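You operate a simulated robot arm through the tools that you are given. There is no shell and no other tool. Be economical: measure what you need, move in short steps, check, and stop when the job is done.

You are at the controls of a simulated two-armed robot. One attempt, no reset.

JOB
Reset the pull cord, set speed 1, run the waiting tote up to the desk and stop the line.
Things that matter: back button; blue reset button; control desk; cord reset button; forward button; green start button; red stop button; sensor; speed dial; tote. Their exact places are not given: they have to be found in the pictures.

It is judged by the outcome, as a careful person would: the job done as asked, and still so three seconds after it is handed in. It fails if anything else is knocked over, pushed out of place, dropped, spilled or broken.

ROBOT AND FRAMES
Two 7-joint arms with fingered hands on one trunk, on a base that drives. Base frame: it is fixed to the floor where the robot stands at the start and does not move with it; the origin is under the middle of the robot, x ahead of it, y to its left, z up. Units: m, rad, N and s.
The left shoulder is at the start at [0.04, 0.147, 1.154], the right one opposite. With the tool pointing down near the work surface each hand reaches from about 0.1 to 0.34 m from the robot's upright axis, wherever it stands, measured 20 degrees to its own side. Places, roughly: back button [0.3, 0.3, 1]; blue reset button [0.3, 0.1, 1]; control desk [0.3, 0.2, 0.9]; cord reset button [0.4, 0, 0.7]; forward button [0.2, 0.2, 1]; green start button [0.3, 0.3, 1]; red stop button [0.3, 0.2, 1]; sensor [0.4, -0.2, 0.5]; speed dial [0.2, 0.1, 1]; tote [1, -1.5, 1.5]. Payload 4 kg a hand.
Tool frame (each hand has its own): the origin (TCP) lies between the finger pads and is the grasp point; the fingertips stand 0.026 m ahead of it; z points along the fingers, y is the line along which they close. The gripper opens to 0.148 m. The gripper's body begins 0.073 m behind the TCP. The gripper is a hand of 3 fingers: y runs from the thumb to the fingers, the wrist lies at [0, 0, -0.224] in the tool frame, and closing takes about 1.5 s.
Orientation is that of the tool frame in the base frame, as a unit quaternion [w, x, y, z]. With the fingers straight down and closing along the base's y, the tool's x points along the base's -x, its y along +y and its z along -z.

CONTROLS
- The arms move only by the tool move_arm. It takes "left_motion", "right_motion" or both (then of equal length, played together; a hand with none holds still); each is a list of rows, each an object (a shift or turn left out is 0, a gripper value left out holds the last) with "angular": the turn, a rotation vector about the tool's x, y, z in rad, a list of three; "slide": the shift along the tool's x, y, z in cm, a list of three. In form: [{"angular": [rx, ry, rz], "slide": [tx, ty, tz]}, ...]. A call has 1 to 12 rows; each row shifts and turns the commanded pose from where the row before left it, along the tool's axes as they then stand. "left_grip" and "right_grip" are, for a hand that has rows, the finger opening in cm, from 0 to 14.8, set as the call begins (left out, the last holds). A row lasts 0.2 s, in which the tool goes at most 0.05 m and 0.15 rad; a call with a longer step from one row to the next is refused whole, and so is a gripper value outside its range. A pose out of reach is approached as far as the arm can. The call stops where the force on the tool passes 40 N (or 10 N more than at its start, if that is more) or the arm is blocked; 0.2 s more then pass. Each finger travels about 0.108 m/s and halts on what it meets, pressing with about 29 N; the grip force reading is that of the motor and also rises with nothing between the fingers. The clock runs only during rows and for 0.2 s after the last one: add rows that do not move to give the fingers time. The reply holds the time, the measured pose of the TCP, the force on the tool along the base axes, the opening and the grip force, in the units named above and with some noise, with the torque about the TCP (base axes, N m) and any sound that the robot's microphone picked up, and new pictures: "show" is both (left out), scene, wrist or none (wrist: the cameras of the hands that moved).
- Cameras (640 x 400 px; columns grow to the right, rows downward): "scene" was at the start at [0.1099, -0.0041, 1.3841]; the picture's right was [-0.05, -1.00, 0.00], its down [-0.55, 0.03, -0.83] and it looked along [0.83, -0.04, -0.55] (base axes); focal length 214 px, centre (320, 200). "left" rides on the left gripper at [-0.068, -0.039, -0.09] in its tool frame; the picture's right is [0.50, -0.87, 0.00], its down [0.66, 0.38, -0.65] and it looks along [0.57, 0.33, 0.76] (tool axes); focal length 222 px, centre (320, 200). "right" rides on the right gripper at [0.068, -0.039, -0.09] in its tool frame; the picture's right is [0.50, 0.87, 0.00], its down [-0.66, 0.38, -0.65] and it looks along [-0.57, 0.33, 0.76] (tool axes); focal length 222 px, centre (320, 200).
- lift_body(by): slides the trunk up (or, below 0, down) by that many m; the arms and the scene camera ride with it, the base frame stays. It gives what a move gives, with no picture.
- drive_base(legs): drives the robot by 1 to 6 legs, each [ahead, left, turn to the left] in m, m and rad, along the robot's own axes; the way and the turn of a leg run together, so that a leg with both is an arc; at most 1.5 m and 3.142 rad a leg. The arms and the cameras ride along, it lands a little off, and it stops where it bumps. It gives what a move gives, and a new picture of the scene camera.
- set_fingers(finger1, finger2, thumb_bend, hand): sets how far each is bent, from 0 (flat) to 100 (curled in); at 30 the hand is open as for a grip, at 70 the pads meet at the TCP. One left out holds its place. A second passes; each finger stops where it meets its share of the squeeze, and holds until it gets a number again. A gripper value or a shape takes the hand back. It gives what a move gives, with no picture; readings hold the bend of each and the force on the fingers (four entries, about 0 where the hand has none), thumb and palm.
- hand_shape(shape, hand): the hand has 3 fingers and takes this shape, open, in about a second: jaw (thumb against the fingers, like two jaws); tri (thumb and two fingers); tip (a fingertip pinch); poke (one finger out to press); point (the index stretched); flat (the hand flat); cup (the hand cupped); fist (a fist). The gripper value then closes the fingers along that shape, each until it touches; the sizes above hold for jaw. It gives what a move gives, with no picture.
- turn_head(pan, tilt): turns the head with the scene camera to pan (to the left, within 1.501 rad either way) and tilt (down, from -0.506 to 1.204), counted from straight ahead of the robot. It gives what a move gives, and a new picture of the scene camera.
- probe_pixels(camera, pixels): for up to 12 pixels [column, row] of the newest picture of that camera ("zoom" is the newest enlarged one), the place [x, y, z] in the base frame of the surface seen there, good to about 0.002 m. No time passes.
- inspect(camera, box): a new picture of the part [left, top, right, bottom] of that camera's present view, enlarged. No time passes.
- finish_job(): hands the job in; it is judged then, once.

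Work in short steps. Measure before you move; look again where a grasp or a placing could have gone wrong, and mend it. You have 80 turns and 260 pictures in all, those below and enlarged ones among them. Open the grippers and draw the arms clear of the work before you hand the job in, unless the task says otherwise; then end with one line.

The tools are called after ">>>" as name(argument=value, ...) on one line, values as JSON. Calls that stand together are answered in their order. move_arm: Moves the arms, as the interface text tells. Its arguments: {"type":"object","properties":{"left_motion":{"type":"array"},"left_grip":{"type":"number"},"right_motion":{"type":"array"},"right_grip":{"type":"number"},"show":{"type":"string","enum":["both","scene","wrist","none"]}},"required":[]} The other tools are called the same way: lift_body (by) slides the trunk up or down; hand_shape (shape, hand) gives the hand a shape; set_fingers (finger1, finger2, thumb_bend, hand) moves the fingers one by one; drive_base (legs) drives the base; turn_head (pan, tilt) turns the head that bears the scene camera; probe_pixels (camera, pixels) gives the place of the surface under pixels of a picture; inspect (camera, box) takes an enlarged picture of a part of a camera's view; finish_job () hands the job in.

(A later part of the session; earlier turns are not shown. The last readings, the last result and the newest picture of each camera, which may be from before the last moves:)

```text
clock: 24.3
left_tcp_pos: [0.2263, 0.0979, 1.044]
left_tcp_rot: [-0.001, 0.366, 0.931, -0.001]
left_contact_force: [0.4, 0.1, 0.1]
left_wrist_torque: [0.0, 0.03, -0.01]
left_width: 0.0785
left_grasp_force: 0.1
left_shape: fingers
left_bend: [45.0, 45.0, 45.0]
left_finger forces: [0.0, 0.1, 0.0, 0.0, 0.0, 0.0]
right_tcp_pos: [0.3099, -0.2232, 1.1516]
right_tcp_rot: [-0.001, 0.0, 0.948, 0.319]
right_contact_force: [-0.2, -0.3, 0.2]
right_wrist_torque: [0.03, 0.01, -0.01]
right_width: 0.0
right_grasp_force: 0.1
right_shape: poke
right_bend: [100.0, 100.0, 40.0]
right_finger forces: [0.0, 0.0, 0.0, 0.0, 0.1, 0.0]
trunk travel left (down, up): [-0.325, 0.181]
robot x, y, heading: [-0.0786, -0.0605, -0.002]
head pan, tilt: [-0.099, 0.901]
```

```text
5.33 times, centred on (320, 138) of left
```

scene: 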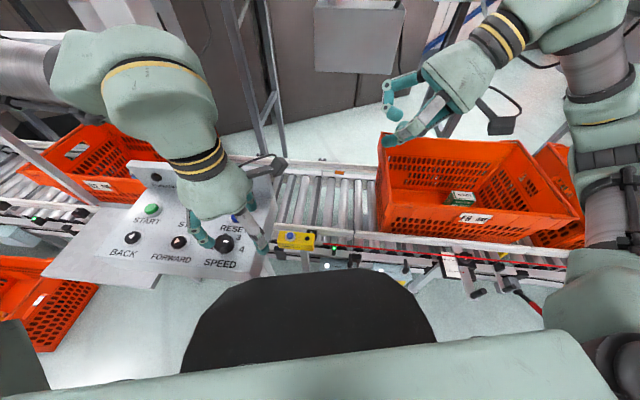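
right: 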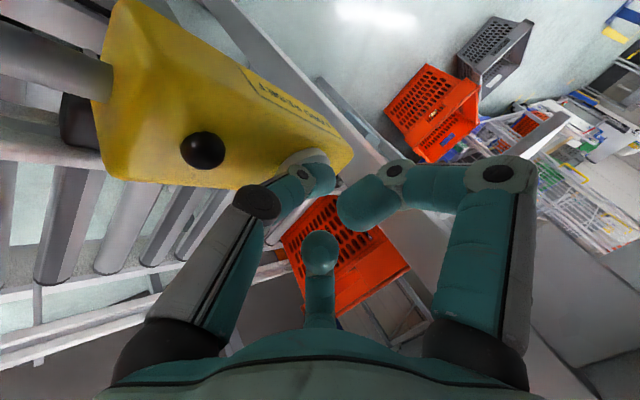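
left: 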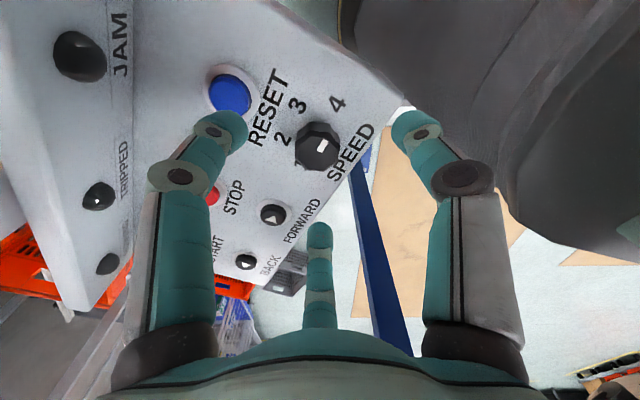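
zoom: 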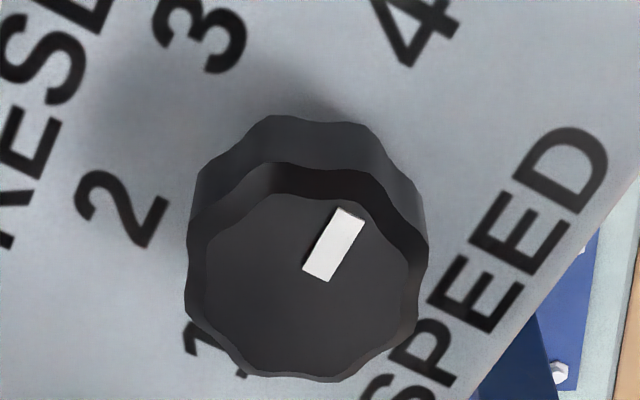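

Top face centre is at about (318,151), within 2 mm of the axis. I narrow the fingers to 54 so they stay clear of RESET, then lower around the knob.

>>> set_fingers(hand="left", finger1=53, finger2=53, thumb_bend=53)

>>> move_arm(left_motion=[{"slide": [0, 0, 1.5]}, {"slide": [0, 0, 1.5]}, {"slide": [0, 0, 1.0]}, {"slide": [0, 0, 0.8]}, {}], show="wrist")

>>> inspect(camera="scene", box=[140, 190, 300, 290])

```text
clock: 25.3
left_tcp_pos: [0.2265, 0.0985, 1.0429]
left_tcp_rot: [0.001, 0.366, 0.931, 0.0]
left_contact_force: [-0.6, 0.2, -0.3]
left_wrist_torque: [0.01, 0.0, 0.02]
left_width: 0.0528
left_grasp_force: 0.2
left_shape: fingers
left_bend: [53.0, 53.0, 53.0]
left_finger forces: [0.0, 0.1, 0.0, 0.0, 0.0, 0.1]
right_tcp_pos: [0.3085, -0.2207, 1.1521]
right_tcp_rot: [0.0, 0.0, 0.947, 0.32]
right_contact_force: [-1.0, 0.4, 0.8]
right_wrist_torque: [-0.03, 0.01, 0.02]
right_width: 0.0001
right_grasp_force: 0.1
right_shape: poke
right_bend: [100.0, 100.0, 40.0]
right_finger forces: [0.1, 0.1, 0.0, 0.0, 0.1, 0.0]
trunk travel left (down, up): [-0.325, 0.181]
robot x, y, heading: [-0.0795, -0.0552, -0.001]
head pan, tilt: [-0.099, 0.901]
```

```text
clock: 26.5
left_tcp_pos: [0.2255, 0.0993, 0.997]
left_tcp_rot: [0.001, 0.365, 0.931, -0.002]
left_contact_force: [0.5, -0.4, 0.2]
left_wrist_torque: [0.0, -0.01, -0.01]
left_width: 0.0529
left_grasp_force: 0.1
left_shape: fingers
left_bend: [53.0, 53.0, 53.0]
left_finger forces: [0.0, 0.0, 0.1, 0.0, 0.0, 0.0]
right_tcp_pos: [0.3094, -0.2207, 1.1513]
right_tcp_rot: [0.0, 0.0, 0.947, 0.32]
right_contact_force: [0.2, -0.4, 0.1]
right_wrist_torque: [0.01, 0.0, 0.01]
right_width: 0.0
right_grasp_force: 0.1
right_shape: poke
right_bend: [100.0, 100.0, 40.0]
right_finger forces: [0.0, 0.0, 0.0, 0.1, 0.1, 0.0]
trunk travel left (down, up): [-0.325, 0.181]
robot x, y, heading: [-0.078, -0.0615, -0.001]
head pan, tilt: [-0.099, 0.901]
```

left: 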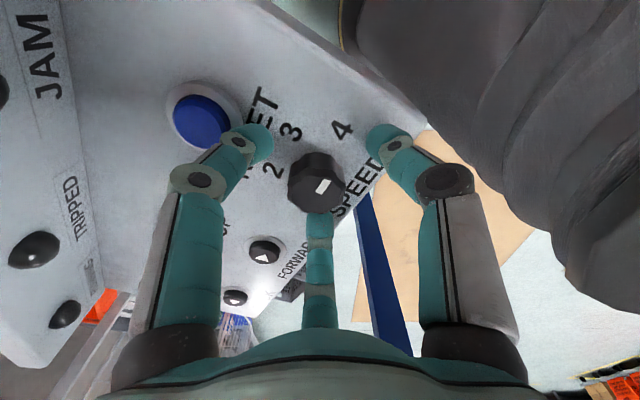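

```text
4.00 times, centred on (220, 240) of scene
```

zoom: 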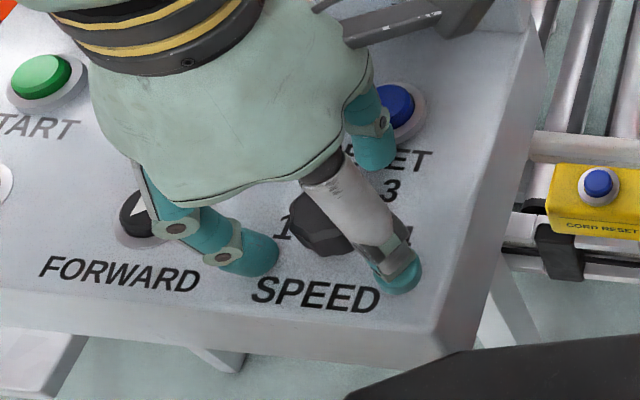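

The knob sits between the three fingers. I lower 4 mm more and close all three on it.

>>> move_arm(left_motion=[{"slide": [0, 0, 0.4]}], show="none")

>>> set_fingers(hand="left", finger1=68, finger2=68, thumb_bend=68)

>>> inspect(camera="left", box=[160, 80, 480, 280])

```text
clock: 26.9
left_tcp_pos: [0.2258, 0.0964, 0.9941]
left_tcp_rot: [0.003, 0.366, 0.931, 0.0]
left_contact_force: [2.1, 2.4, 21.3]
left_wrist_torque: [0.5, 0.11, 0.01]
left_width: 0.0523
left_grasp_force: 10.8
left_shape: fingers
left_bend: [53.0, 52.0, 53.0]
left_finger forces: [3.3, 13.7, 0.0, 0.1, 3.4, 0.0]
right_tcp_pos: [0.3077, -0.2217, 1.1513]
right_tcp_rot: [0.001, 0.0, 0.947, 0.32]
right_contact_force: [-0.3, 0.3, -0.3]
right_wrist_torque: [0.0, 0.02, -0.02]
right_width: 0.0002
right_grasp_force: 0.2
right_shape: poke
right_bend: [100.0, 100.0, 40.0]
right_finger forces: [0.1, 0.0, 0.0, 0.0, 0.0, 0.0]
trunk travel left (down, up): [-0.325, 0.181]
robot x, y, heading: [-0.0789, -0.0577, -0.004]
head pan, tilt: [-0.099, 0.901]
```

```text
clock: 27.9
left_tcp_pos: [0.2265, 0.0974, 0.9924]
left_tcp_rot: [0.0, 0.365, 0.931, 0.0]
left_contact_force: [-1.2, 2.5, 9.2]
left_wrist_torque: [0.18, 0.06, 0.03]
left_width: 0.0207
left_grasp_force: 12.4
left_shape: fingers
left_bend: [61.0, 60.0, 65.0]
left_finger forces: [5.8, 12.9, 0.0, 0.0, 6.5, 0.1]
right_tcp_pos: [0.3081, -0.2209, 1.1513]
right_tcp_rot: [0.0, 0.0, 0.948, 0.319]
right_contact_force: [0.1, -0.4, -0.6]
right_wrist_torque: [0.02, -0.04, 0.01]
right_width: 0.0001
right_grasp_force: 0.1
right_shape: poke
right_bend: [100.0, 100.0, 40.0]
right_finger forces: [0.0, 0.0, 0.0, 0.1, 0.0, 0.0]
trunk travel left (down, up): [-0.325, 0.181]
robot x, y, heading: [-0.0782, -0.0597, -0.008]
head pan, tilt: [-0.099, 0.901]
```

```text
2.00 times, centred on (320, 180) of left
```

zoom: 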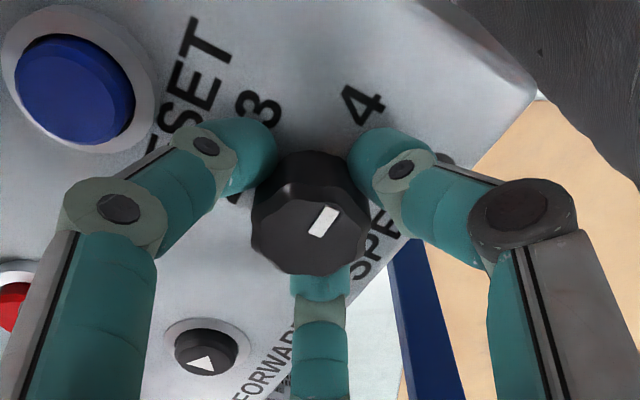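

Gripped on all three fingers. I ease up 2 mm and turn counter-clockwise in 0.14 rad steps.

>>> move_arm(left_motion=[{"slide": [0, 0, -0.2]}, {"angular": [0, 0, -0.14]}, {"angular": [0, 0, -0.14]}, {"angular": [0, 0, -0.14]}, {"angular": [0, 0, -0.14]}, {"angular": [0, 0, -0.14]}, {"angular": [0, 0, -0.14]}, {"angular": [0, 0, -0.14]}, {"angular": [0, 0, -0.14]}, {"angular": [0, 0, -0.14]}], show="wrist")

>>> inspect(camera="left", box=[160, 80, 480, 280])

```text
clock: 30.1
left_tcp_pos: [0.2273, 0.0978, 0.9928]
left_tcp_rot: [-0.001, -0.253, 0.968, 0.0]
left_contact_force: [7.1, 1.1, 0.5]
left_wrist_torque: [0.02, -0.2, -0.05]
left_width: 0.0211
left_grasp_force: 10.1
left_shape: fingers
left_bend: [61.0, 62.0, 65.0]
left_finger forces: [8.4, 4.1, 0.0, 0.0, 6.8, 0.0]
right_tcp_pos: [0.3099, -0.2204, 1.1503]
right_tcp_rot: [-0.001, 0.001, 0.948, 0.32]
right_contact_force: [0.2, -1.2, -0.6]
right_wrist_torque: [0.04, 0.0, -0.01]
right_width: 0.0
right_grasp_force: 0.0
right_shape: poke
right_bend: [100.0, 100.0, 40.0]
right_finger forces: [0.0, 0.0, 0.0, 0.0, 0.1, 0.1]
trunk travel left (down, up): [-0.325, 0.181]
robot x, y, heading: [-0.0772, -0.06, -0.003]
head pan, tilt: [-0.099, 0.901]
```

left: 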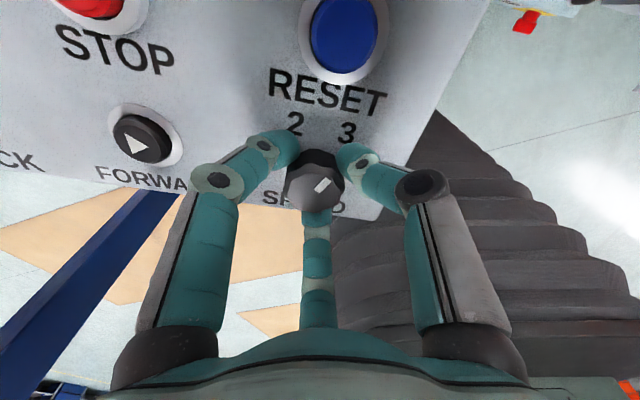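

```text
2.00 times, centred on (320, 180) of left
```

zoom: 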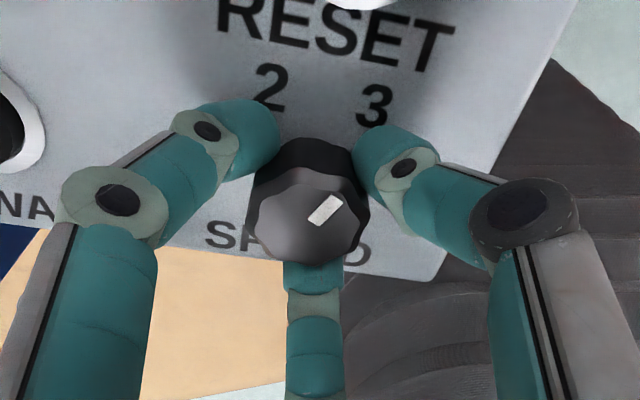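

The knob turned with the hand and points near 3 now. I keep turning.

>>> move_arm(left_motion=[{"angular": [0, 0, -0.14]}, {"angular": [0, 0, -0.14]}, {"angular": [0, 0, -0.14]}, {"angular": [0, 0, -0.14]}, {"angular": [0, 0, -0.14]}, {"angular": [0, 0, -0.14]}, {"angular": [0, 0, -0.14]}], show="wrist")

>>> inspect(camera="left", box=[160, 80, 480, 280])

```text
clock: 31.7
left_tcp_pos: [0.2278, 0.0996, 0.9927]
left_tcp_rot: [-0.002, -0.68, 0.734, -0.001]
left_contact_force: [10.9, 6.1, 5.1]
left_wrist_torque: [0.18, -0.39, -0.01]
left_width: 0.0218
left_grasp_force: 10.9
left_shape: fingers
left_bend: [61.0, 63.0, 64.0]
left_finger forces: [7.1, 3.3, 0.1, 0.0, 10.8, 0.0]
right_tcp_pos: [0.3104, -0.2204, 1.1502]
right_tcp_rot: [-0.001, 0.0, 0.948, 0.319]
right_contact_force: [0.2, -0.5, 1.1]
right_wrist_torque: [0.0, 0.02, 0.01]
right_width: 0.0
right_grasp_force: 0.0
right_shape: poke
right_bend: [100.0, 100.0, 40.0]
right_finger forces: [0.0, 0.1, 0.0, 0.0, 0.0, 0.1]
trunk travel left (down, up): [-0.325, 0.181]
robot x, y, heading: [-0.0753, -0.0573, -0.0]
head pan, tilt: [-0.099, 0.901]
```

left: 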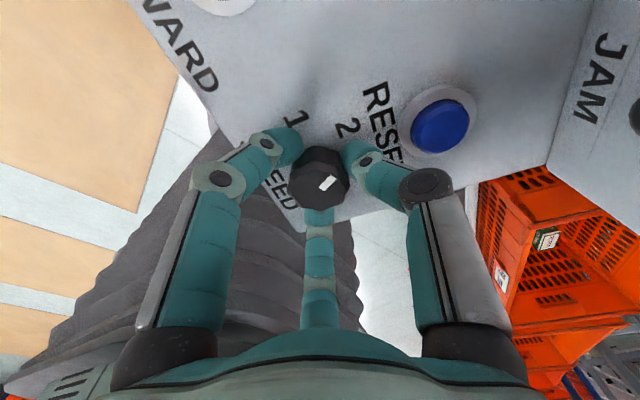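

```text
2.00 times, centred on (320, 180) of left
```

zoom: 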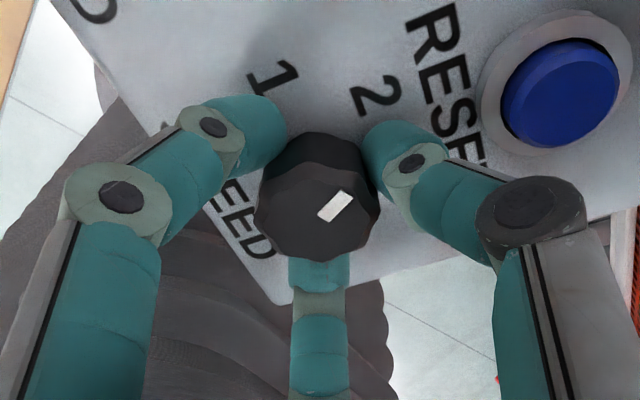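

Turned 129° in all, pointer near 2. About 51° more is left; I try to go on with the same grip.

>>> move_arm(left_motion=[{"angular": [0, 0, -0.14]}, {"angular": [0, 0, -0.14]}, {"angular": [0, 0, -0.14]}, {"angular": [0, 0, -0.14]}, {"angular": [0, 0, -0.14]}, {"angular": [0, 0, -0.14]}, {"angular": [0, 0, -0.06]}], show="wrist")

>>> inspect(camera="left", box=[160, 80, 480, 280])

```text
clock: 33.3
left_tcp_pos: [0.2279, 0.1006, 0.9928]
left_tcp_rot: [0.002, 0.931, -0.365, -0.001]
left_contact_force: [7.8, 11.5, 4.9]
left_wrist_torque: [0.3, -0.26, 0.0]
left_width: 0.0218
left_grasp_force: 11.3
left_shape: fingers
left_bend: [62.0, 63.0, 64.0]
left_finger forces: [5.2, 5.2, 0.0, 0.0, 12.1, 0.0]
right_tcp_pos: [0.3102, -0.2196, 1.1501]
right_tcp_rot: [-0.001, 0.0, 0.948, 0.318]
right_contact_force: [0.7, 0.3, 0.0]
right_wrist_torque: [-0.03, 0.02, 0.0]
right_width: 0.0001
right_grasp_force: 0.0
right_shape: poke
right_bend: [100.0, 100.0, 40.0]
right_finger forces: [0.0, 0.1, 0.0, 0.0, 0.1, 0.0]
trunk travel left (down, up): [-0.325, 0.181]
robot x, y, heading: [-0.0776, -0.0575, -0.007]
head pan, tilt: [-0.099, 0.901]
```

left: 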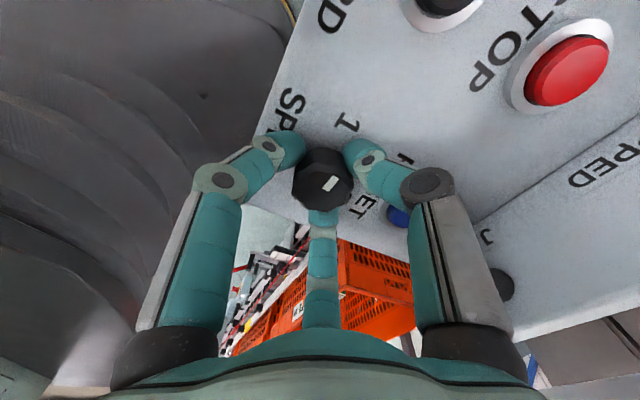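

```text
2.00 times, centred on (320, 180) of left
```

zoom: 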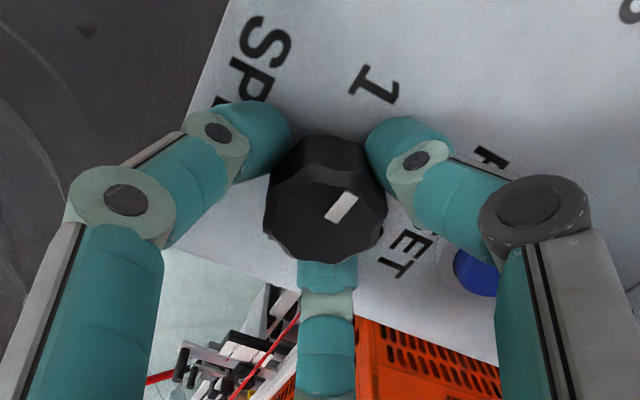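

180° turned. I open the fingers, lift off, and turn the hand back.

>>> set_fingers(hand="left", finger1=50, finger2=50, thumb_bend=50)

>>> move_arm(left_motion=[{"slide": [0, 0, -2]}, {"slide": [0, 0, -4]}, {"slide": [0, 0, -4]}, {"angular": [0, 0, 0.15]}, {"angular": [0, 0, 0.15]}, {"angular": [0, 0, 0.15]}, {"angular": [0, 0, 0.15]}, {"angular": [0, 0, 0.15]}, {"angular": [0, 0, 0.15]}, {"angular": [0, 0, 0.15]}, {"angular": [0, 0, 0.15]}], show="both")

```text
clock: 34.3
left_tcp_pos: [0.2253, 0.0978, 0.994]
left_tcp_rot: [0.001, 0.93, -0.367, 0.001]
left_contact_force: [-2.3, -1.0, 5.9]
left_wrist_torque: [-0.03, -0.08, -0.06]
left_width: 0.0593
left_grasp_force: 3.4
left_shape: fingers
left_bend: [50.0, 50.0, 51.0]
left_finger forces: [0.0, 2.1, 0.1, 0.0, 4.1, 0.1]
right_tcp_pos: [0.308, -0.2205, 1.1519]
right_tcp_rot: [0.0, 0.0, 0.947, 0.32]
right_contact_force: [0.5, 0.4, -0.7]
right_wrist_torque: [0.0, 0.01, -0.03]
right_width: 0.0001
right_grasp_force: 0.1
right_shape: poke
right_bend: [100.0, 100.0, 40.0]
right_finger forces: [0.1, 0.1, 0.1, 0.1, 0.0, 0.1]
trunk travel left (down, up): [-0.325, 0.181]
robot x, y, heading: [-0.08, -0.0602, -0.004]
head pan, tilt: [-0.099, 0.901]
```

```text
clock: 36.7
left_tcp_pos: [0.2256, 0.0979, 1.0933]
left_tcp_rot: [-0.001, -0.56, 0.829, -0.001]
left_contact_force: [-0.1, -0.3, -0.6]
left_wrist_torque: [-0.03, -0.02, 0.01]
left_width: 0.0616
left_grasp_force: 0.1
left_shape: fingers
left_bend: [50.0, 50.0, 50.0]
left_finger forces: [0.0, 0.0, 0.0, 0.0, 0.0, 0.1]
right_tcp_pos: [0.3083, -0.2212, 1.1507]
right_tcp_rot: [0.0, 0.0, 0.948, 0.32]
right_contact_force: [-1.1, -0.1, -0.7]
right_wrist_torque: [0.0, -0.02, 0.0]
right_width: 0.0001
right_grasp_force: 0.1
right_shape: poke
right_bend: [100.0, 100.0, 40.0]
right_finger forces: [0.0, 0.1, 0.0, 0.0, 0.0, 0.0]
trunk travel left (down, up): [-0.325, 0.181]
robot x, y, heading: [-0.0765, -0.0588, 0.0]
head pan, tilt: [-0.099, 0.901]
```

scene: 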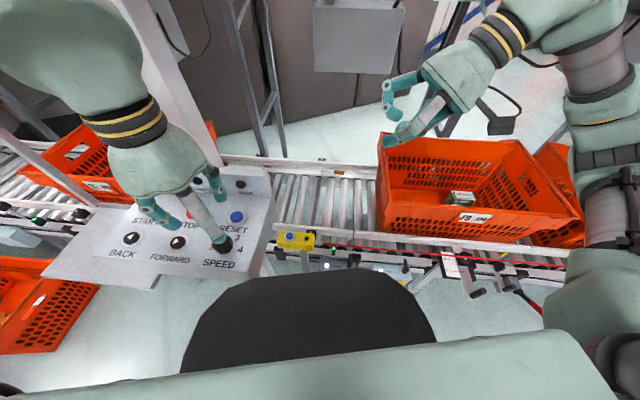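
left: 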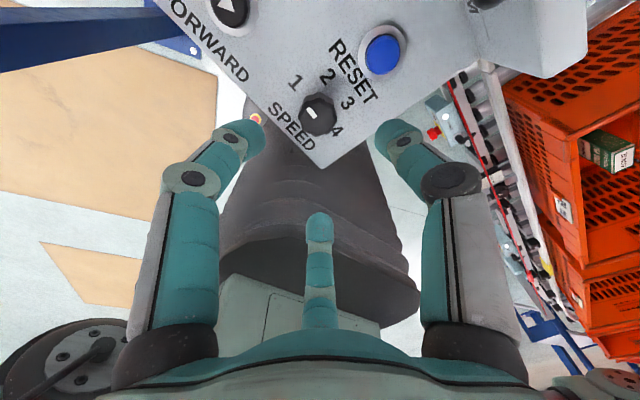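

>>> inspect(camera="left", box=[270, 50, 390, 160])

```text
3.64 times, centred on (330, 105) of left
```

zoom: 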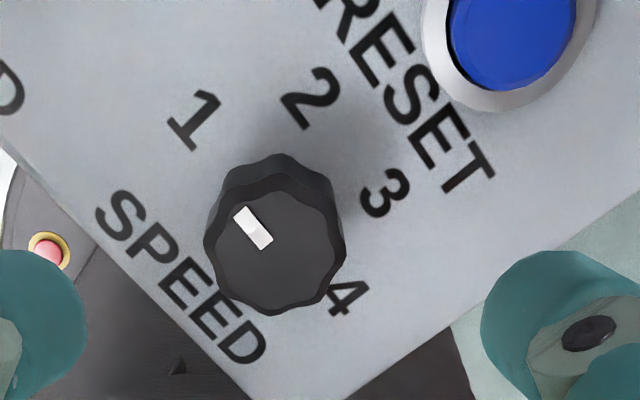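

The pointer stands at 1. Next I put the left hand in poke, turn/tilt it tip-forward, and drive so that START and STOP are both in the left hand's range.

>>> hand_shape(shape="poke", hand="left")

>>> move_arm(left_motion=[{"slide": [0, 0, -2], "angular": [0, 0, -0.13]}, {"angular": [0, 0, -0.13]}, {"angular": [0, 0, -0.12]}, {"angular": [0.15, 0, 0]}, {"angular": [0.15, 0, 0]}, {}], show="none")

>>> drive_base(legs=[[0.035, 0.115, 0]])

>>> inspect(camera="left", box=[0, 0, 640, 400])

```text
clock: 37.6
left_tcp_pos: [0.2264, 0.0996, 1.0939]
left_tcp_rot: [-0.001, -0.561, 0.828, -0.001]
left_contact_force: [-0.6, -0.1, -0.3]
left_wrist_torque: [-0.03, -0.03, 0.01]
left_width: 0.0
left_grasp_force: 0.1
left_shape: poke
left_bend: [100.0, 100.0, 40.0]
left_finger forces: [0.0, 0.0, 0.1, 0.1, 0.0, 0.0]
right_tcp_pos: [0.3092, -0.2207, 1.1513]
right_tcp_rot: [0.0, 0.0, 0.948, 0.319]
right_contact_force: [0.0, -0.1, 0.9]
right_wrist_torque: [0.0, 0.0, -0.02]
right_width: 0.0001
right_grasp_force: 0.1
right_shape: poke
right_bend: [100.0, 100.0, 40.0]
right_finger forces: [0.1, 0.1, 0.0, 0.0, 0.1, 0.0]
trunk travel left (down, up): [-0.325, 0.181]
robot x, y, heading: [-0.0804, -0.0596, -0.005]
head pan, tilt: [-0.099, 0.901]
```

```text
clock: 39.0
left_tcp_pos: [0.228, 0.0984, 1.1141]
left_tcp_rot: [-0.104, 0.699, -0.699, 0.107]
left_contact_force: [0.5, 0.6, 0.7]
left_wrist_torque: [-0.02, 0.05, -0.01]
left_width: 0.0
left_grasp_force: 0.0
left_shape: poke
left_bend: [100.0, 100.0, 40.0]
left_finger forces: [0.0, 0.0, 0.0, 0.0, 0.0, 0.0]
right_tcp_pos: [0.3105, -0.2206, 1.1514]
right_tcp_rot: [-0.001, 0.0, 0.948, 0.32]
right_contact_force: [0.2, -1.3, -0.3]
right_wrist_torque: [0.01, -0.02, -0.02]
right_width: 0.0
right_grasp_force: 0.0
right_shape: poke
right_bend: [100.0, 100.0, 40.0]
right_finger forces: [0.1, 0.0, 0.0, 0.0, 0.0, 0.1]
trunk travel left (down, up): [-0.325, 0.181]
robot x, y, heading: [-0.0757, -0.0577, 0.0]
head pan, tilt: [-0.099, 0.901]
```

```text
clock: 40.2
left_tcp_pos: [0.2617, 0.2097, 1.1145]
left_tcp_rot: [0.104, -0.699, 0.7, -0.106]
left_contact_force: [-0.1, -0.2, 0.6]
left_wrist_torque: [0.02, -0.02, -0.04]
left_width: 0.0
left_grasp_force: 0.1
left_shape: poke
left_bend: [100.0, 100.0, 40.0]
left_finger forces: [0.0, 0.0, 0.0, 0.0, 0.0, 0.0]
right_tcp_pos: [0.3427, -0.1101, 1.1514]
right_tcp_rot: [0.0, 0.002, 0.947, 0.32]
right_contact_force: [0.4, -0.5, -0.3]
right_wrist_torque: [-0.03, -0.01, 0.02]
right_width: 0.0002
right_grasp_force: 0.0
right_shape: poke
right_bend: [100.0, 100.0, 40.0]
right_finger forces: [0.1, 0.0, 0.1, 0.0, 0.0, 0.1]
trunk travel left (down, up): [-0.325, 0.181]
robot x, y, heading: [-0.0438, 0.0534, -0.005]
head pan, tilt: [-0.099, 0.901]
```

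scene: 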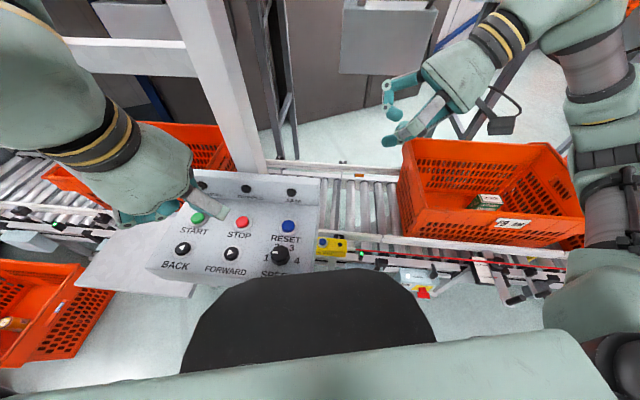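

```text
1.00 times, centred on (320, 200) of left (not enlarged: the box is as wide or as high as the picture)
```

zoom: 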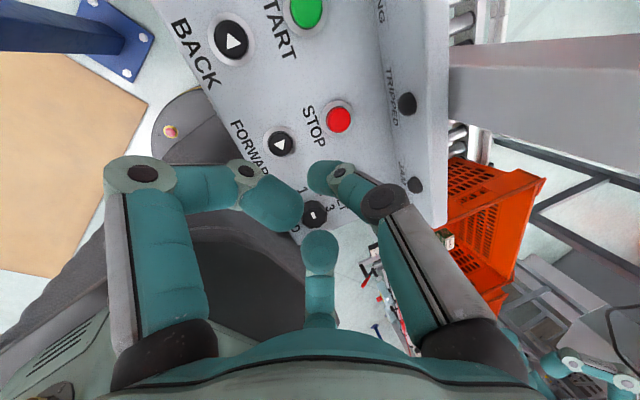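

The wrist view shows STOP at (339,119) and START at (305,10). I probe these and the post and beam for clearance.

>>> probe_pixels(camera="left", pixels=[[339, 119], [306, 10], [338, 107], [440, 80], [460, 80]])

>>> probe_pixels(camera="scene", pixels=[[197, 218], [243, 221], [130, 60], [215, 90], [235, 150], [195, 40], [225, 172], [245, 178], [185, 60]])

```text
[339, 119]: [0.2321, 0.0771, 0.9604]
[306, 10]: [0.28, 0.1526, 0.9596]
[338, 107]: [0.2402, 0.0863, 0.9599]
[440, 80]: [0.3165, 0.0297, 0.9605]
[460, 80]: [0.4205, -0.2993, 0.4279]
```

```text
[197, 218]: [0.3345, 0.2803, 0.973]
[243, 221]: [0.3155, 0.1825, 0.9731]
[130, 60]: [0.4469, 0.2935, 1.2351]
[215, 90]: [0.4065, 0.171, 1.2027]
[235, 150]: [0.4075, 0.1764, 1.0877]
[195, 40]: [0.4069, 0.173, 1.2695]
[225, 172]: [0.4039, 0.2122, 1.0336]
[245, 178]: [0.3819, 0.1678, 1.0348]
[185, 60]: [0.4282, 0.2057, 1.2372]
```

START is at (0.3345, 0.2803, 0.973), STOP at (0.3155, 0.1825, 0.973). I bring the left tip 3 cm above START.

>>> move_arm(left_motion=[{"slide": [-2.35, -0.85, 3.17]}, {"slide": [-2.35, -0.85, 3.17]}, {"slide": [-2.35, -0.85, 3.17]}, {}], show="both")

>>> inspect(camera="scene", box=[80, 140, 320, 290])

```text
clock: 41.2
left_tcp_pos: [0.3205, 0.2811, 1.0362]
left_tcp_rot: [0.105, -0.698, 0.7, -0.107]
left_contact_force: [-0.1, 0.1, 0.0]
left_wrist_torque: [0.02, 0.01, 0.01]
left_width: 0.0
left_grasp_force: 0.1
left_shape: poke
left_bend: [100.0, 100.0, 40.0]
left_finger forces: [0.1, 0.1, 0.0, 0.0, 0.0, 0.0]
left hand out of reach, approached as far as the arm can: row 1, 2
right_tcp_pos: [0.3447, -0.1094, 1.1499]
right_tcp_rot: [0.001, 0.001, 0.947, 0.32]
right_contact_force: [0.6, -0.7, -0.3]
right_wrist_torque: [0.03, 0.0, 0.01]
right_width: 0.0
right_grasp_force: 0.0
right_shape: poke
right_bend: [100.0, 100.0, 40.0]
right_finger forces: [0.0, 0.0, 0.0, 0.0, 0.0, 0.1]
trunk travel left (down, up): [-0.325, 0.181]
robot x, y, heading: [-0.0417, 0.0507, -0.009]
head pan, tilt: [-0.099, 0.901]
```

scene: 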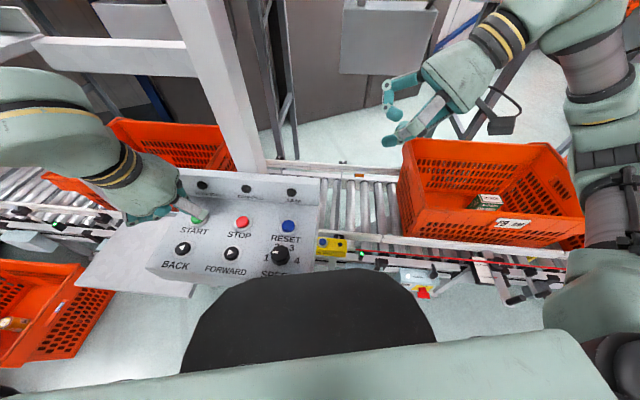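
left: 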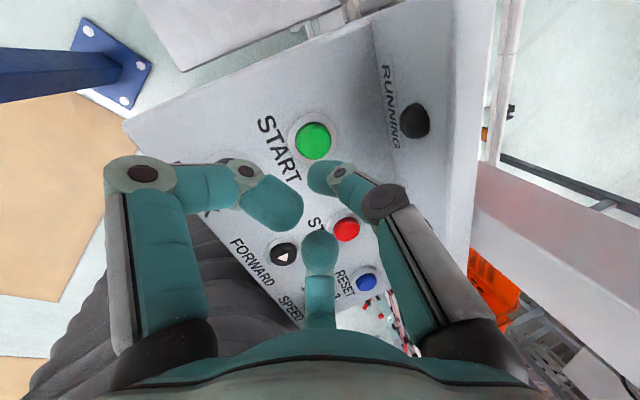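

```text
2.67 times, centred on (200, 215) of scene
```

zoom: 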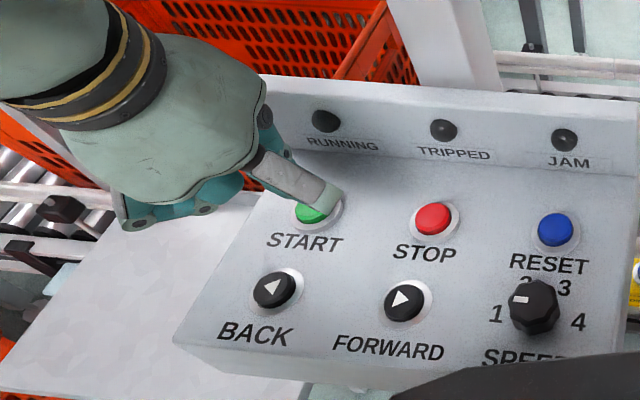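

Hand is over START. Before starting I locate the sensor and tote edges so I know when to stop.

>>> inspect(camera="scene", box=[290, 150, 450, 310])

>>> probe_pixels(camera="scene", pixels=[[361, 254], [404, 145], [412, 230], [400, 180], [580, 205], [350, 176], [342, 176], [370, 245], [350, 240], [335, 242], [417, 290], [210, 130]])

```text
2.50 times, centred on (370, 230) of scene
```

zoom: 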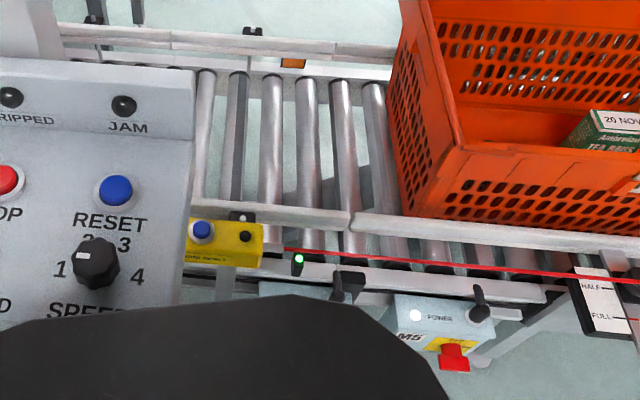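

```text
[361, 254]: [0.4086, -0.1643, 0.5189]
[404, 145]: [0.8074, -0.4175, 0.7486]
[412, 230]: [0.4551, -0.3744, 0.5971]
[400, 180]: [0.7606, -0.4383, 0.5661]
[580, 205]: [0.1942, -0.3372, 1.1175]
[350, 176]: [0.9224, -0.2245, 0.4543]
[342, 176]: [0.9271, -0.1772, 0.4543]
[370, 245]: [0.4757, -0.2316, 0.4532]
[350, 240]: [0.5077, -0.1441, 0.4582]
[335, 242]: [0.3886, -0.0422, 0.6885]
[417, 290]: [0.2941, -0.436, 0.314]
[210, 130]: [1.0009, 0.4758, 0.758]
```

The sensor (green lamp) is at y ≈ −0.17 with its reflector opposite; the tote's front is at y ≈ −0.38, so ~0.2 m of travel. I press START now.

>>> move_arm(left_motion=[{"slide": [0.1, 0.72, 2.4]}, {"slide": [0, 0, 0.5]}, {"slide": [0, 0, 0.3]}, {"slide": [0, 0, 0.3]}, {"slide": [0, 0, 0.3]}, {"slide": [0, 0, 0.2]}], show="scene")

```text
clock: 42.6
left_tcp_pos: [0.3297, 0.2796, 0.9938]
left_tcp_rot: [0.104, -0.699, 0.7, -0.106]
left_contact_force: [-1.9, 0.9, 3.2]
left_wrist_torque: [0.04, -0.03, 0.03]
left_width: 0.0
left_grasp_force: 0.1
left_shape: poke
left_bend: [100.0, 100.0, 40.0]
left_finger forces: [0.1, 0.0, 0.0, 0.0, 3.5, 0.1]
left hand out of reach, approached as far as the arm can: row 1
right_tcp_pos: [0.344, -0.1087, 1.1517]
right_tcp_rot: [0.0, 0.002, 0.948, 0.319]
right_contact_force: [0.0, 0.5, 0.2]
right_wrist_torque: [0.03, -0.01, -0.03]
right_width: 0.0
right_grasp_force: 0.0
right_shape: poke
right_bend: [100.0, 100.0, 40.0]
right_finger forces: [0.1, 0.0, 0.0, 0.1, 0.1, 0.1]
trunk travel left (down, up): [-0.325, 0.181]
robot x, y, heading: [-0.0448, 0.0547, -0.002]
head pan, tilt: [-0.099, 0.901]
heard: click
```

scene: 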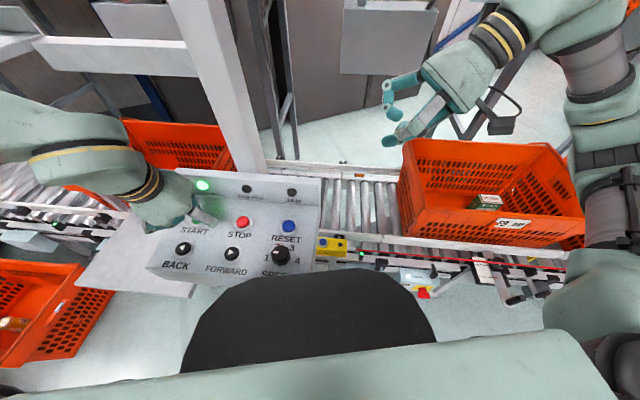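

Click, and RUNNING is lit. I lift and move over STOP to wait there.

>>> move_arm(left_motion=[{"slide": [0, -1.18, -3.82]}, {"slide": [4.9, 0.95, -0.3]}, {"slide": [4.9, 0.95, -0.3]}], show="both")

```text
clock: 43.4
left_tcp_pos: [0.3138, 0.185, 1.0324]
left_tcp_rot: [-0.104, 0.699, -0.699, 0.105]
left_contact_force: [-0.6, -0.1, 0.2]
left_wrist_torque: [0.01, 0.01, 0.01]
left_width: 0.0
left_grasp_force: 0.2
left_shape: poke
left_bend: [100.0, 100.0, 40.0]
left_finger forces: [0.0, 0.0, 0.0, 0.1, 0.1, 0.0]
right_tcp_pos: [0.347, -0.1082, 1.1498]
right_tcp_rot: [-0.002, 0.002, 0.948, 0.319]
right_contact_force: [0.6, 0.3, 0.3]
right_wrist_torque: [-0.01, 0.01, 0.05]
right_width: 0.0
right_grasp_force: 0.0
right_shape: poke
right_bend: [100.0, 100.0, 40.0]
right_finger forces: [0.1, 0.0, 0.0, 0.0, 0.0, 0.0]
trunk travel left (down, up): [-0.325, 0.181]
robot x, y, heading: [-0.0446, 0.053, -0.007]
head pan, tilt: [-0.099, 0.901]
```

scene: 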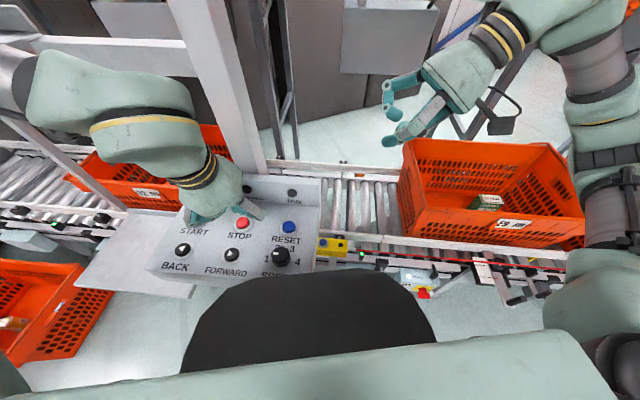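
left: 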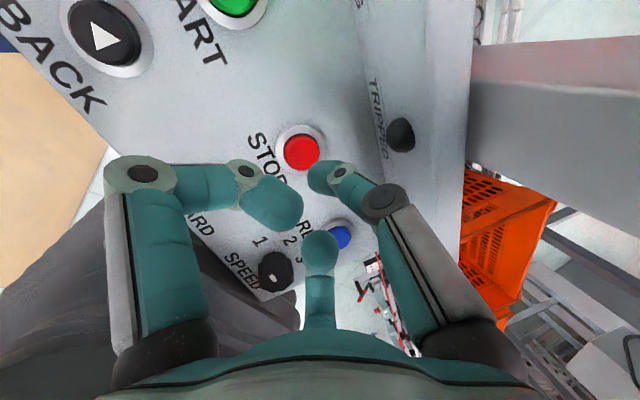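

The tote has barely moved, if at all. I wait one second and look again.

>>> move_arm(left_motion=[{}, {}, {}, {}], show="scene")

>>> probe_pixels(camera="scene", pixels=[[406, 200], [412, 230], [514, 223], [232, 150], [145, 192]])

>>> inspect(camera="scene", box=[60, 120, 300, 270])

```text
clock: 44.4
left_tcp_pos: [0.3108, 0.1827, 1.0338]
left_tcp_rot: [0.104, -0.699, 0.7, -0.107]
left_contact_force: [-0.9, -0.4, -0.1]
left_wrist_torque: [0.0, 0.03, 0.0]
left_width: 0.0002
left_grasp_force: 0.1
left_shape: poke
left_bend: [100.0, 100.0, 40.0]
left_finger forces: [0.0, 0.1, 0.0, 0.1, 0.0, 0.1]
right_tcp_pos: [0.3453, -0.1087, 1.1526]
right_tcp_rot: [0.0, 0.002, 0.947, 0.32]
right_contact_force: [-0.8, 0.2, -0.2]
right_wrist_torque: [-0.03, 0.02, 0.01]
right_width: 0.0
right_grasp_force: 0.1
right_shape: poke
right_bend: [100.0, 100.0, 40.0]
right_finger forces: [0.1, 0.0, 0.1, 0.0, 0.0, 0.0]
trunk travel left (down, up): [-0.325, 0.181]
robot x, y, heading: [-0.0414, 0.0522, 0.001]
head pan, tilt: [-0.099, 0.901]
```

scene: 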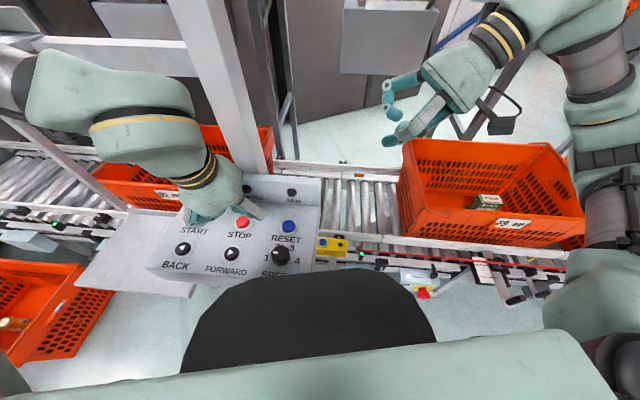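

```text
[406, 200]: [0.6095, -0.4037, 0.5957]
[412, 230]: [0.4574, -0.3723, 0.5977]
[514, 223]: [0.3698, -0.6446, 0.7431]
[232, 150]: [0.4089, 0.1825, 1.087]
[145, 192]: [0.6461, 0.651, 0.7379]
```

```text
2.67 times, centred on (180, 195) of scene
```

zoom: 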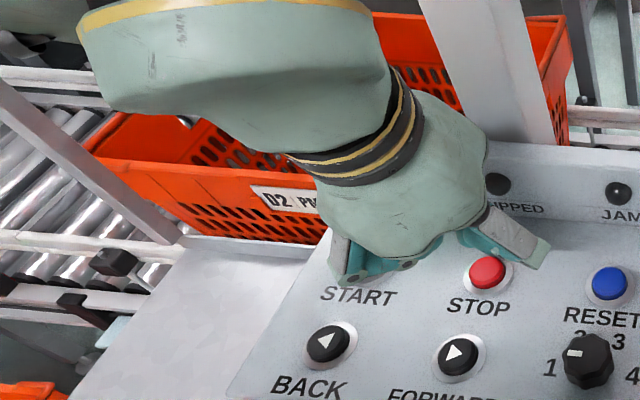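

The left tote (D2 PM) is the one that moves, to the right; its leading edge is now at column ~273. So it is the waiting tote, and the sensor at y ≈ −0.17 marks its stop. I probe its leading edge.

>>> probe_pixels(camera="scene", pixels=[[271, 140], [272, 160], [273, 128], [268, 150], [347, 250], [360, 175], [200, 140]])

```text
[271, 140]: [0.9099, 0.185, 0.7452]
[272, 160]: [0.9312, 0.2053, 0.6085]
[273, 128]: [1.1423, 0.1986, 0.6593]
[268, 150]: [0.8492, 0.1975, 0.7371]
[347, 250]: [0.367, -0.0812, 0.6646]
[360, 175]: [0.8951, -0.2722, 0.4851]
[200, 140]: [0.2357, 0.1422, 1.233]
```

Leading rim is at y ≈ 0.19, moving about 0.09 m/s, so about 4 s remain. I lower to just over STOP while waiting 1.6 s.

>>> move_arm(left_motion=[{"slide": [0, 1.0, 1.2]}, {}, {}, {}, {}, {}, {}], show="both")

>>> inspect(camera="scene", box=[180, 130, 420, 280])

```text
clock: 46.0
left_tcp_pos: [0.3053, 0.1815, 1.0198]
left_tcp_rot: [0.103, -0.699, 0.699, -0.105]
left_contact_force: [0.2, 1.1, 0.7]
left_wrist_torque: [0.02, -0.02, -0.02]
left_width: 0.0
left_grasp_force: 0.0
left_shape: poke
left_bend: [100.0, 100.0, 40.0]
left_finger forces: [0.0, 0.0, 0.1, 0.0, 0.1, 0.0]
right_tcp_pos: [0.3438, -0.1084, 1.1519]
right_tcp_rot: [0.001, 0.002, 0.948, 0.32]
right_contact_force: [-0.2, 0.8, -0.8]
right_wrist_torque: [0.04, 0.02, -0.01]
right_width: 0.0
right_grasp_force: 0.0
right_shape: poke
right_bend: [100.0, 100.0, 40.0]
right_finger forces: [0.1, 0.0, 0.0, 0.0, 0.1, 0.1]
trunk travel left (down, up): [-0.325, 0.181]
robot x, y, heading: [-0.0415, 0.0562, -0.003]
head pan, tilt: [-0.099, 0.901]
```

scene: 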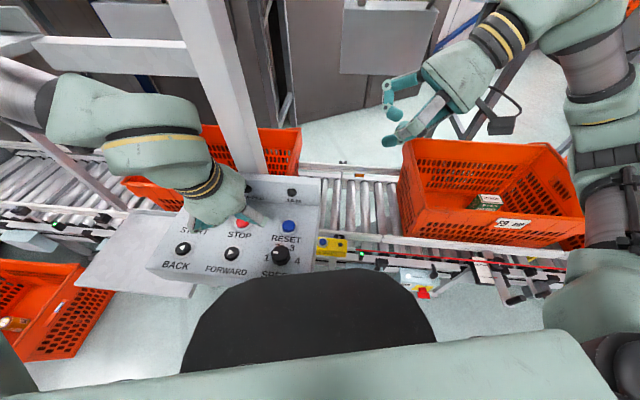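
left: 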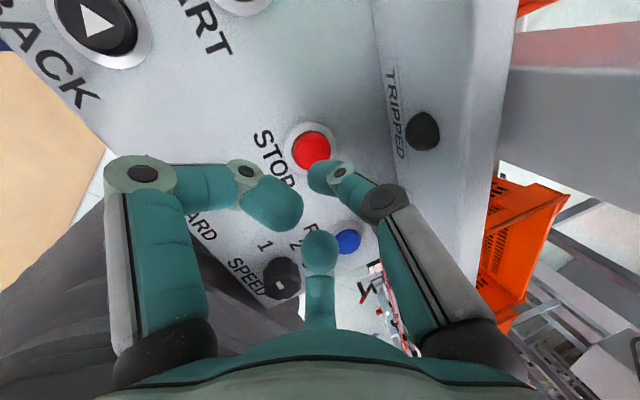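

```text
2.67 times, centred on (300, 205) of scene
```

zoom: 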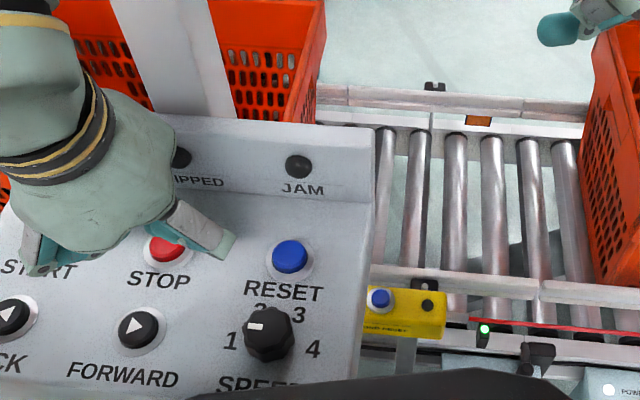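

Leading edge moves ~16 px/s and has ~58 px to the reflector column (359). I wait another 2.2 s.

>>> move_arm(left_motion=[{}, {}, {}, {}, {}, {}, {}, {}, {}, {}], show="none")

>>> inspect(camera="scene", box=[220, 120, 420, 280])

```text
clock: 48.2
left_tcp_pos: [0.3056, 0.1816, 1.0209]
left_tcp_rot: [0.103, -0.699, 0.7, -0.106]
left_contact_force: [-0.4, 0.5, -0.7]
left_wrist_torque: [-0.01, -0.03, 0.01]
left_width: 0.0002
left_grasp_force: 0.1
left_shape: poke
left_bend: [100.0, 100.0, 40.0]
left_finger forces: [0.0, 0.0, 0.1, 0.0, 0.0, 0.1]
right_tcp_pos: [0.3437, -0.1081, 1.1509]
right_tcp_rot: [0.0, 0.002, 0.947, 0.32]
right_contact_force: [0.1, -0.1, 0.3]
right_wrist_torque: [-0.01, -0.03, 0.0]
right_width: 0.0001
right_grasp_force: 0.0
right_shape: poke
right_bend: [100.0, 100.0, 40.0]
right_finger forces: [0.1, 0.1, 0.0, 0.0, 0.0, 0.0]
trunk travel left (down, up): [-0.325, 0.181]
robot x, y, heading: [-0.0457, 0.0527, -0.002]
head pan, tilt: [-0.099, 0.901]
```

```text
2.50 times, centred on (320, 200) of scene
```

zoom: 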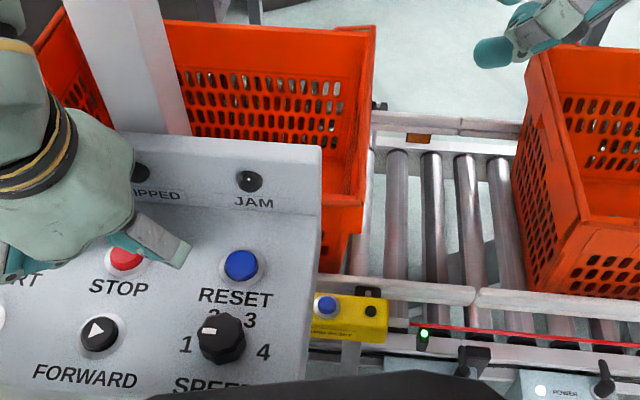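

Front edge is at zoom column ~370, sensor line at ~420: about 1.4 s more. I wait 0.8 s while closing to STOP.

>>> probe_pixels(camera="zoom", pixels=[[355, 170], [345, 240], [370, 100], [355, 215], [423, 335], [418, 138]])

>>> move_arm(left_motion=[{"slide": [0, 0.25, 0.8]}, {}, {}], show="none")

>>> inspect(camera="scene", box=[220, 120, 420, 280])

```text
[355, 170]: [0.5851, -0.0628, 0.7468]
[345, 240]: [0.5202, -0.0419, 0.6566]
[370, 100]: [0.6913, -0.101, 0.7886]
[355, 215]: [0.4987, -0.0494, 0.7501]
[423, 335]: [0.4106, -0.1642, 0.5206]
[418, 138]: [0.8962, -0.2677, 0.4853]
```

```text
clock: 49.0
left_tcp_pos: [0.3075, 0.1808, 1.0123]
left_tcp_rot: [0.104, -0.699, 0.7, -0.105]
left_contact_force: [-0.5, 0.5, -0.7]
left_wrist_torque: [-0.01, 0.01, 0.02]
left_width: 0.0
left_grasp_force: 0.0
left_shape: poke
left_bend: [100.0, 100.0, 40.0]
left_finger forces: [0.0, 0.0, 0.1, 0.0, 0.0, 0.0]
left hand out of reach, approached as far as the arm can: row 1
right_tcp_pos: [0.3438, -0.1096, 1.1509]
right_tcp_rot: [0.0, 0.002, 0.947, 0.32]
right_contact_force: [0.5, 0.4, 0.3]
right_wrist_torque: [0.0, 0.0, -0.02]
right_width: 0.0
right_grasp_force: 0.1
right_shape: poke
right_bend: [100.0, 100.0, 40.0]
right_finger forces: [0.0, 0.1, 0.1, 0.0, 0.0, 0.1]
trunk travel left (down, up): [-0.325, 0.181]
robot x, y, heading: [-0.0431, 0.0573, -0.006]
head pan, tilt: [-0.099, 0.901]
```

```text
2.50 times, centred on (320, 200) of scene
```

zoom: 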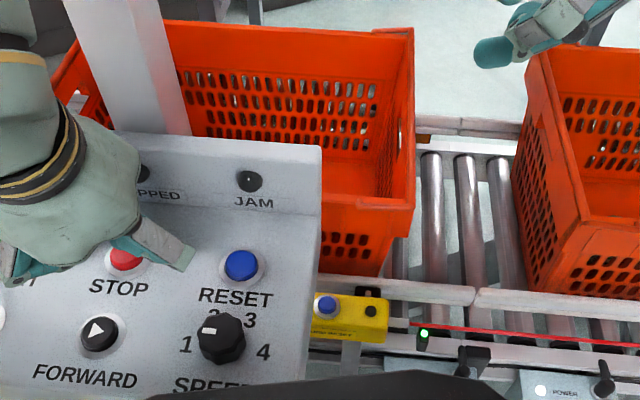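

LED is still green; about 0.06–0.08 m to go. I wait 0.6 s more and check.

>>> move_arm(left_motion=[{}, {}], show="none")

>>> inspect(camera="scene", box=[220, 120, 420, 280])

```text
clock: 49.6
left_tcp_pos: [0.3071, 0.1816, 1.0141]
left_tcp_rot: [0.104, -0.698, 0.7, -0.105]
left_contact_force: [-0.3, -1.7, 0.1]
left_wrist_torque: [0.0, -0.01, 0.01]
left_width: 0.0001
left_grasp_force: 0.1
left_shape: poke
left_bend: [100.0, 100.0, 40.0]
left_finger forces: [0.1, 0.1, 0.0, 0.1, 0.1, 0.1]
right_tcp_pos: [0.3429, -0.1078, 1.1515]
right_tcp_rot: [0.001, 0.001, 0.947, 0.32]
right_contact_force: [-0.1, -0.2, -0.1]
right_wrist_torque: [0.01, -0.02, -0.03]
right_width: 0.0
right_grasp_force: 0.1
right_shape: poke
right_bend: [100.0, 100.0, 40.0]
right_finger forces: [0.1, 0.0, 0.1, 0.0, 0.0, 0.0]
trunk travel left (down, up): [-0.325, 0.181]
robot x, y, heading: [-0.0418, 0.0515, -0.004]
head pan, tilt: [-0.099, 0.901]
```

```text
2.50 times, centred on (320, 200) of scene
```

zoom: 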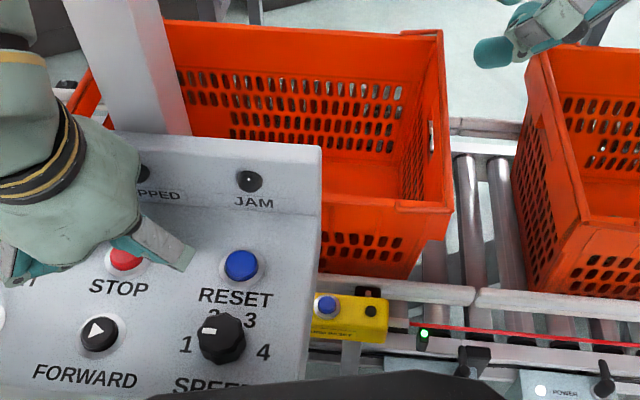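

Leading bottom corner is at zoom (410,275), about at the beam, with ~1.3 s before it would meet the right tote. I press STOP now.

>>> move_arm(left_motion=[{"slide": [0, 0.3, 1.2]}, {"slide": [0, 0.15, 0.5]}, {"slide": [0, 0.1, 0.4]}, {"slide": [0, 0, 0.3]}], show="none")

>>> inspect(camera="scene", box=[220, 120, 420, 280])

```text
clock: 50.6
left_tcp_pos: [0.3118, 0.1783, 0.9924]
left_tcp_rot: [0.106, -0.698, 0.699, -0.11]
left_contact_force: [2.4, 1.8, 33.2]
left_wrist_torque: [0.22, -0.3, -0.02]
left_width: 0.0
left_grasp_force: 0.0
left_shape: poke
left_bend: [100.0, 100.0, 40.0]
left_finger forces: [0.0, 0.1, 0.0, 0.1, 32.3, 0.0]
left hand out of reach, approached as far as the arm can: row 2
right_tcp_pos: [0.3413, -0.1081, 1.1533]
right_tcp_rot: [0.001, 0.002, 0.948, 0.319]
right_contact_force: [0.3, 0.7, 0.6]
right_wrist_torque: [0.0, -0.01, 0.03]
right_width: 0.0
right_grasp_force: 0.1
right_shape: poke
right_bend: [100.0, 100.0, 40.0]
right_finger forces: [0.0, 0.1, 0.0, 0.0, 0.0, 0.0]
trunk travel left (down, up): [-0.325, 0.181]
robot x, y, heading: [-0.0397, 0.0545, -0.009]
head pan, tilt: [-0.099, 0.901]
heard: click
```

```text
2.50 times, centred on (320, 200) of scene
```

zoom: 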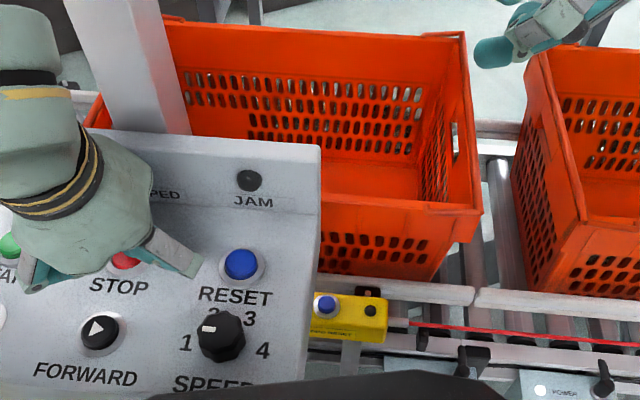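

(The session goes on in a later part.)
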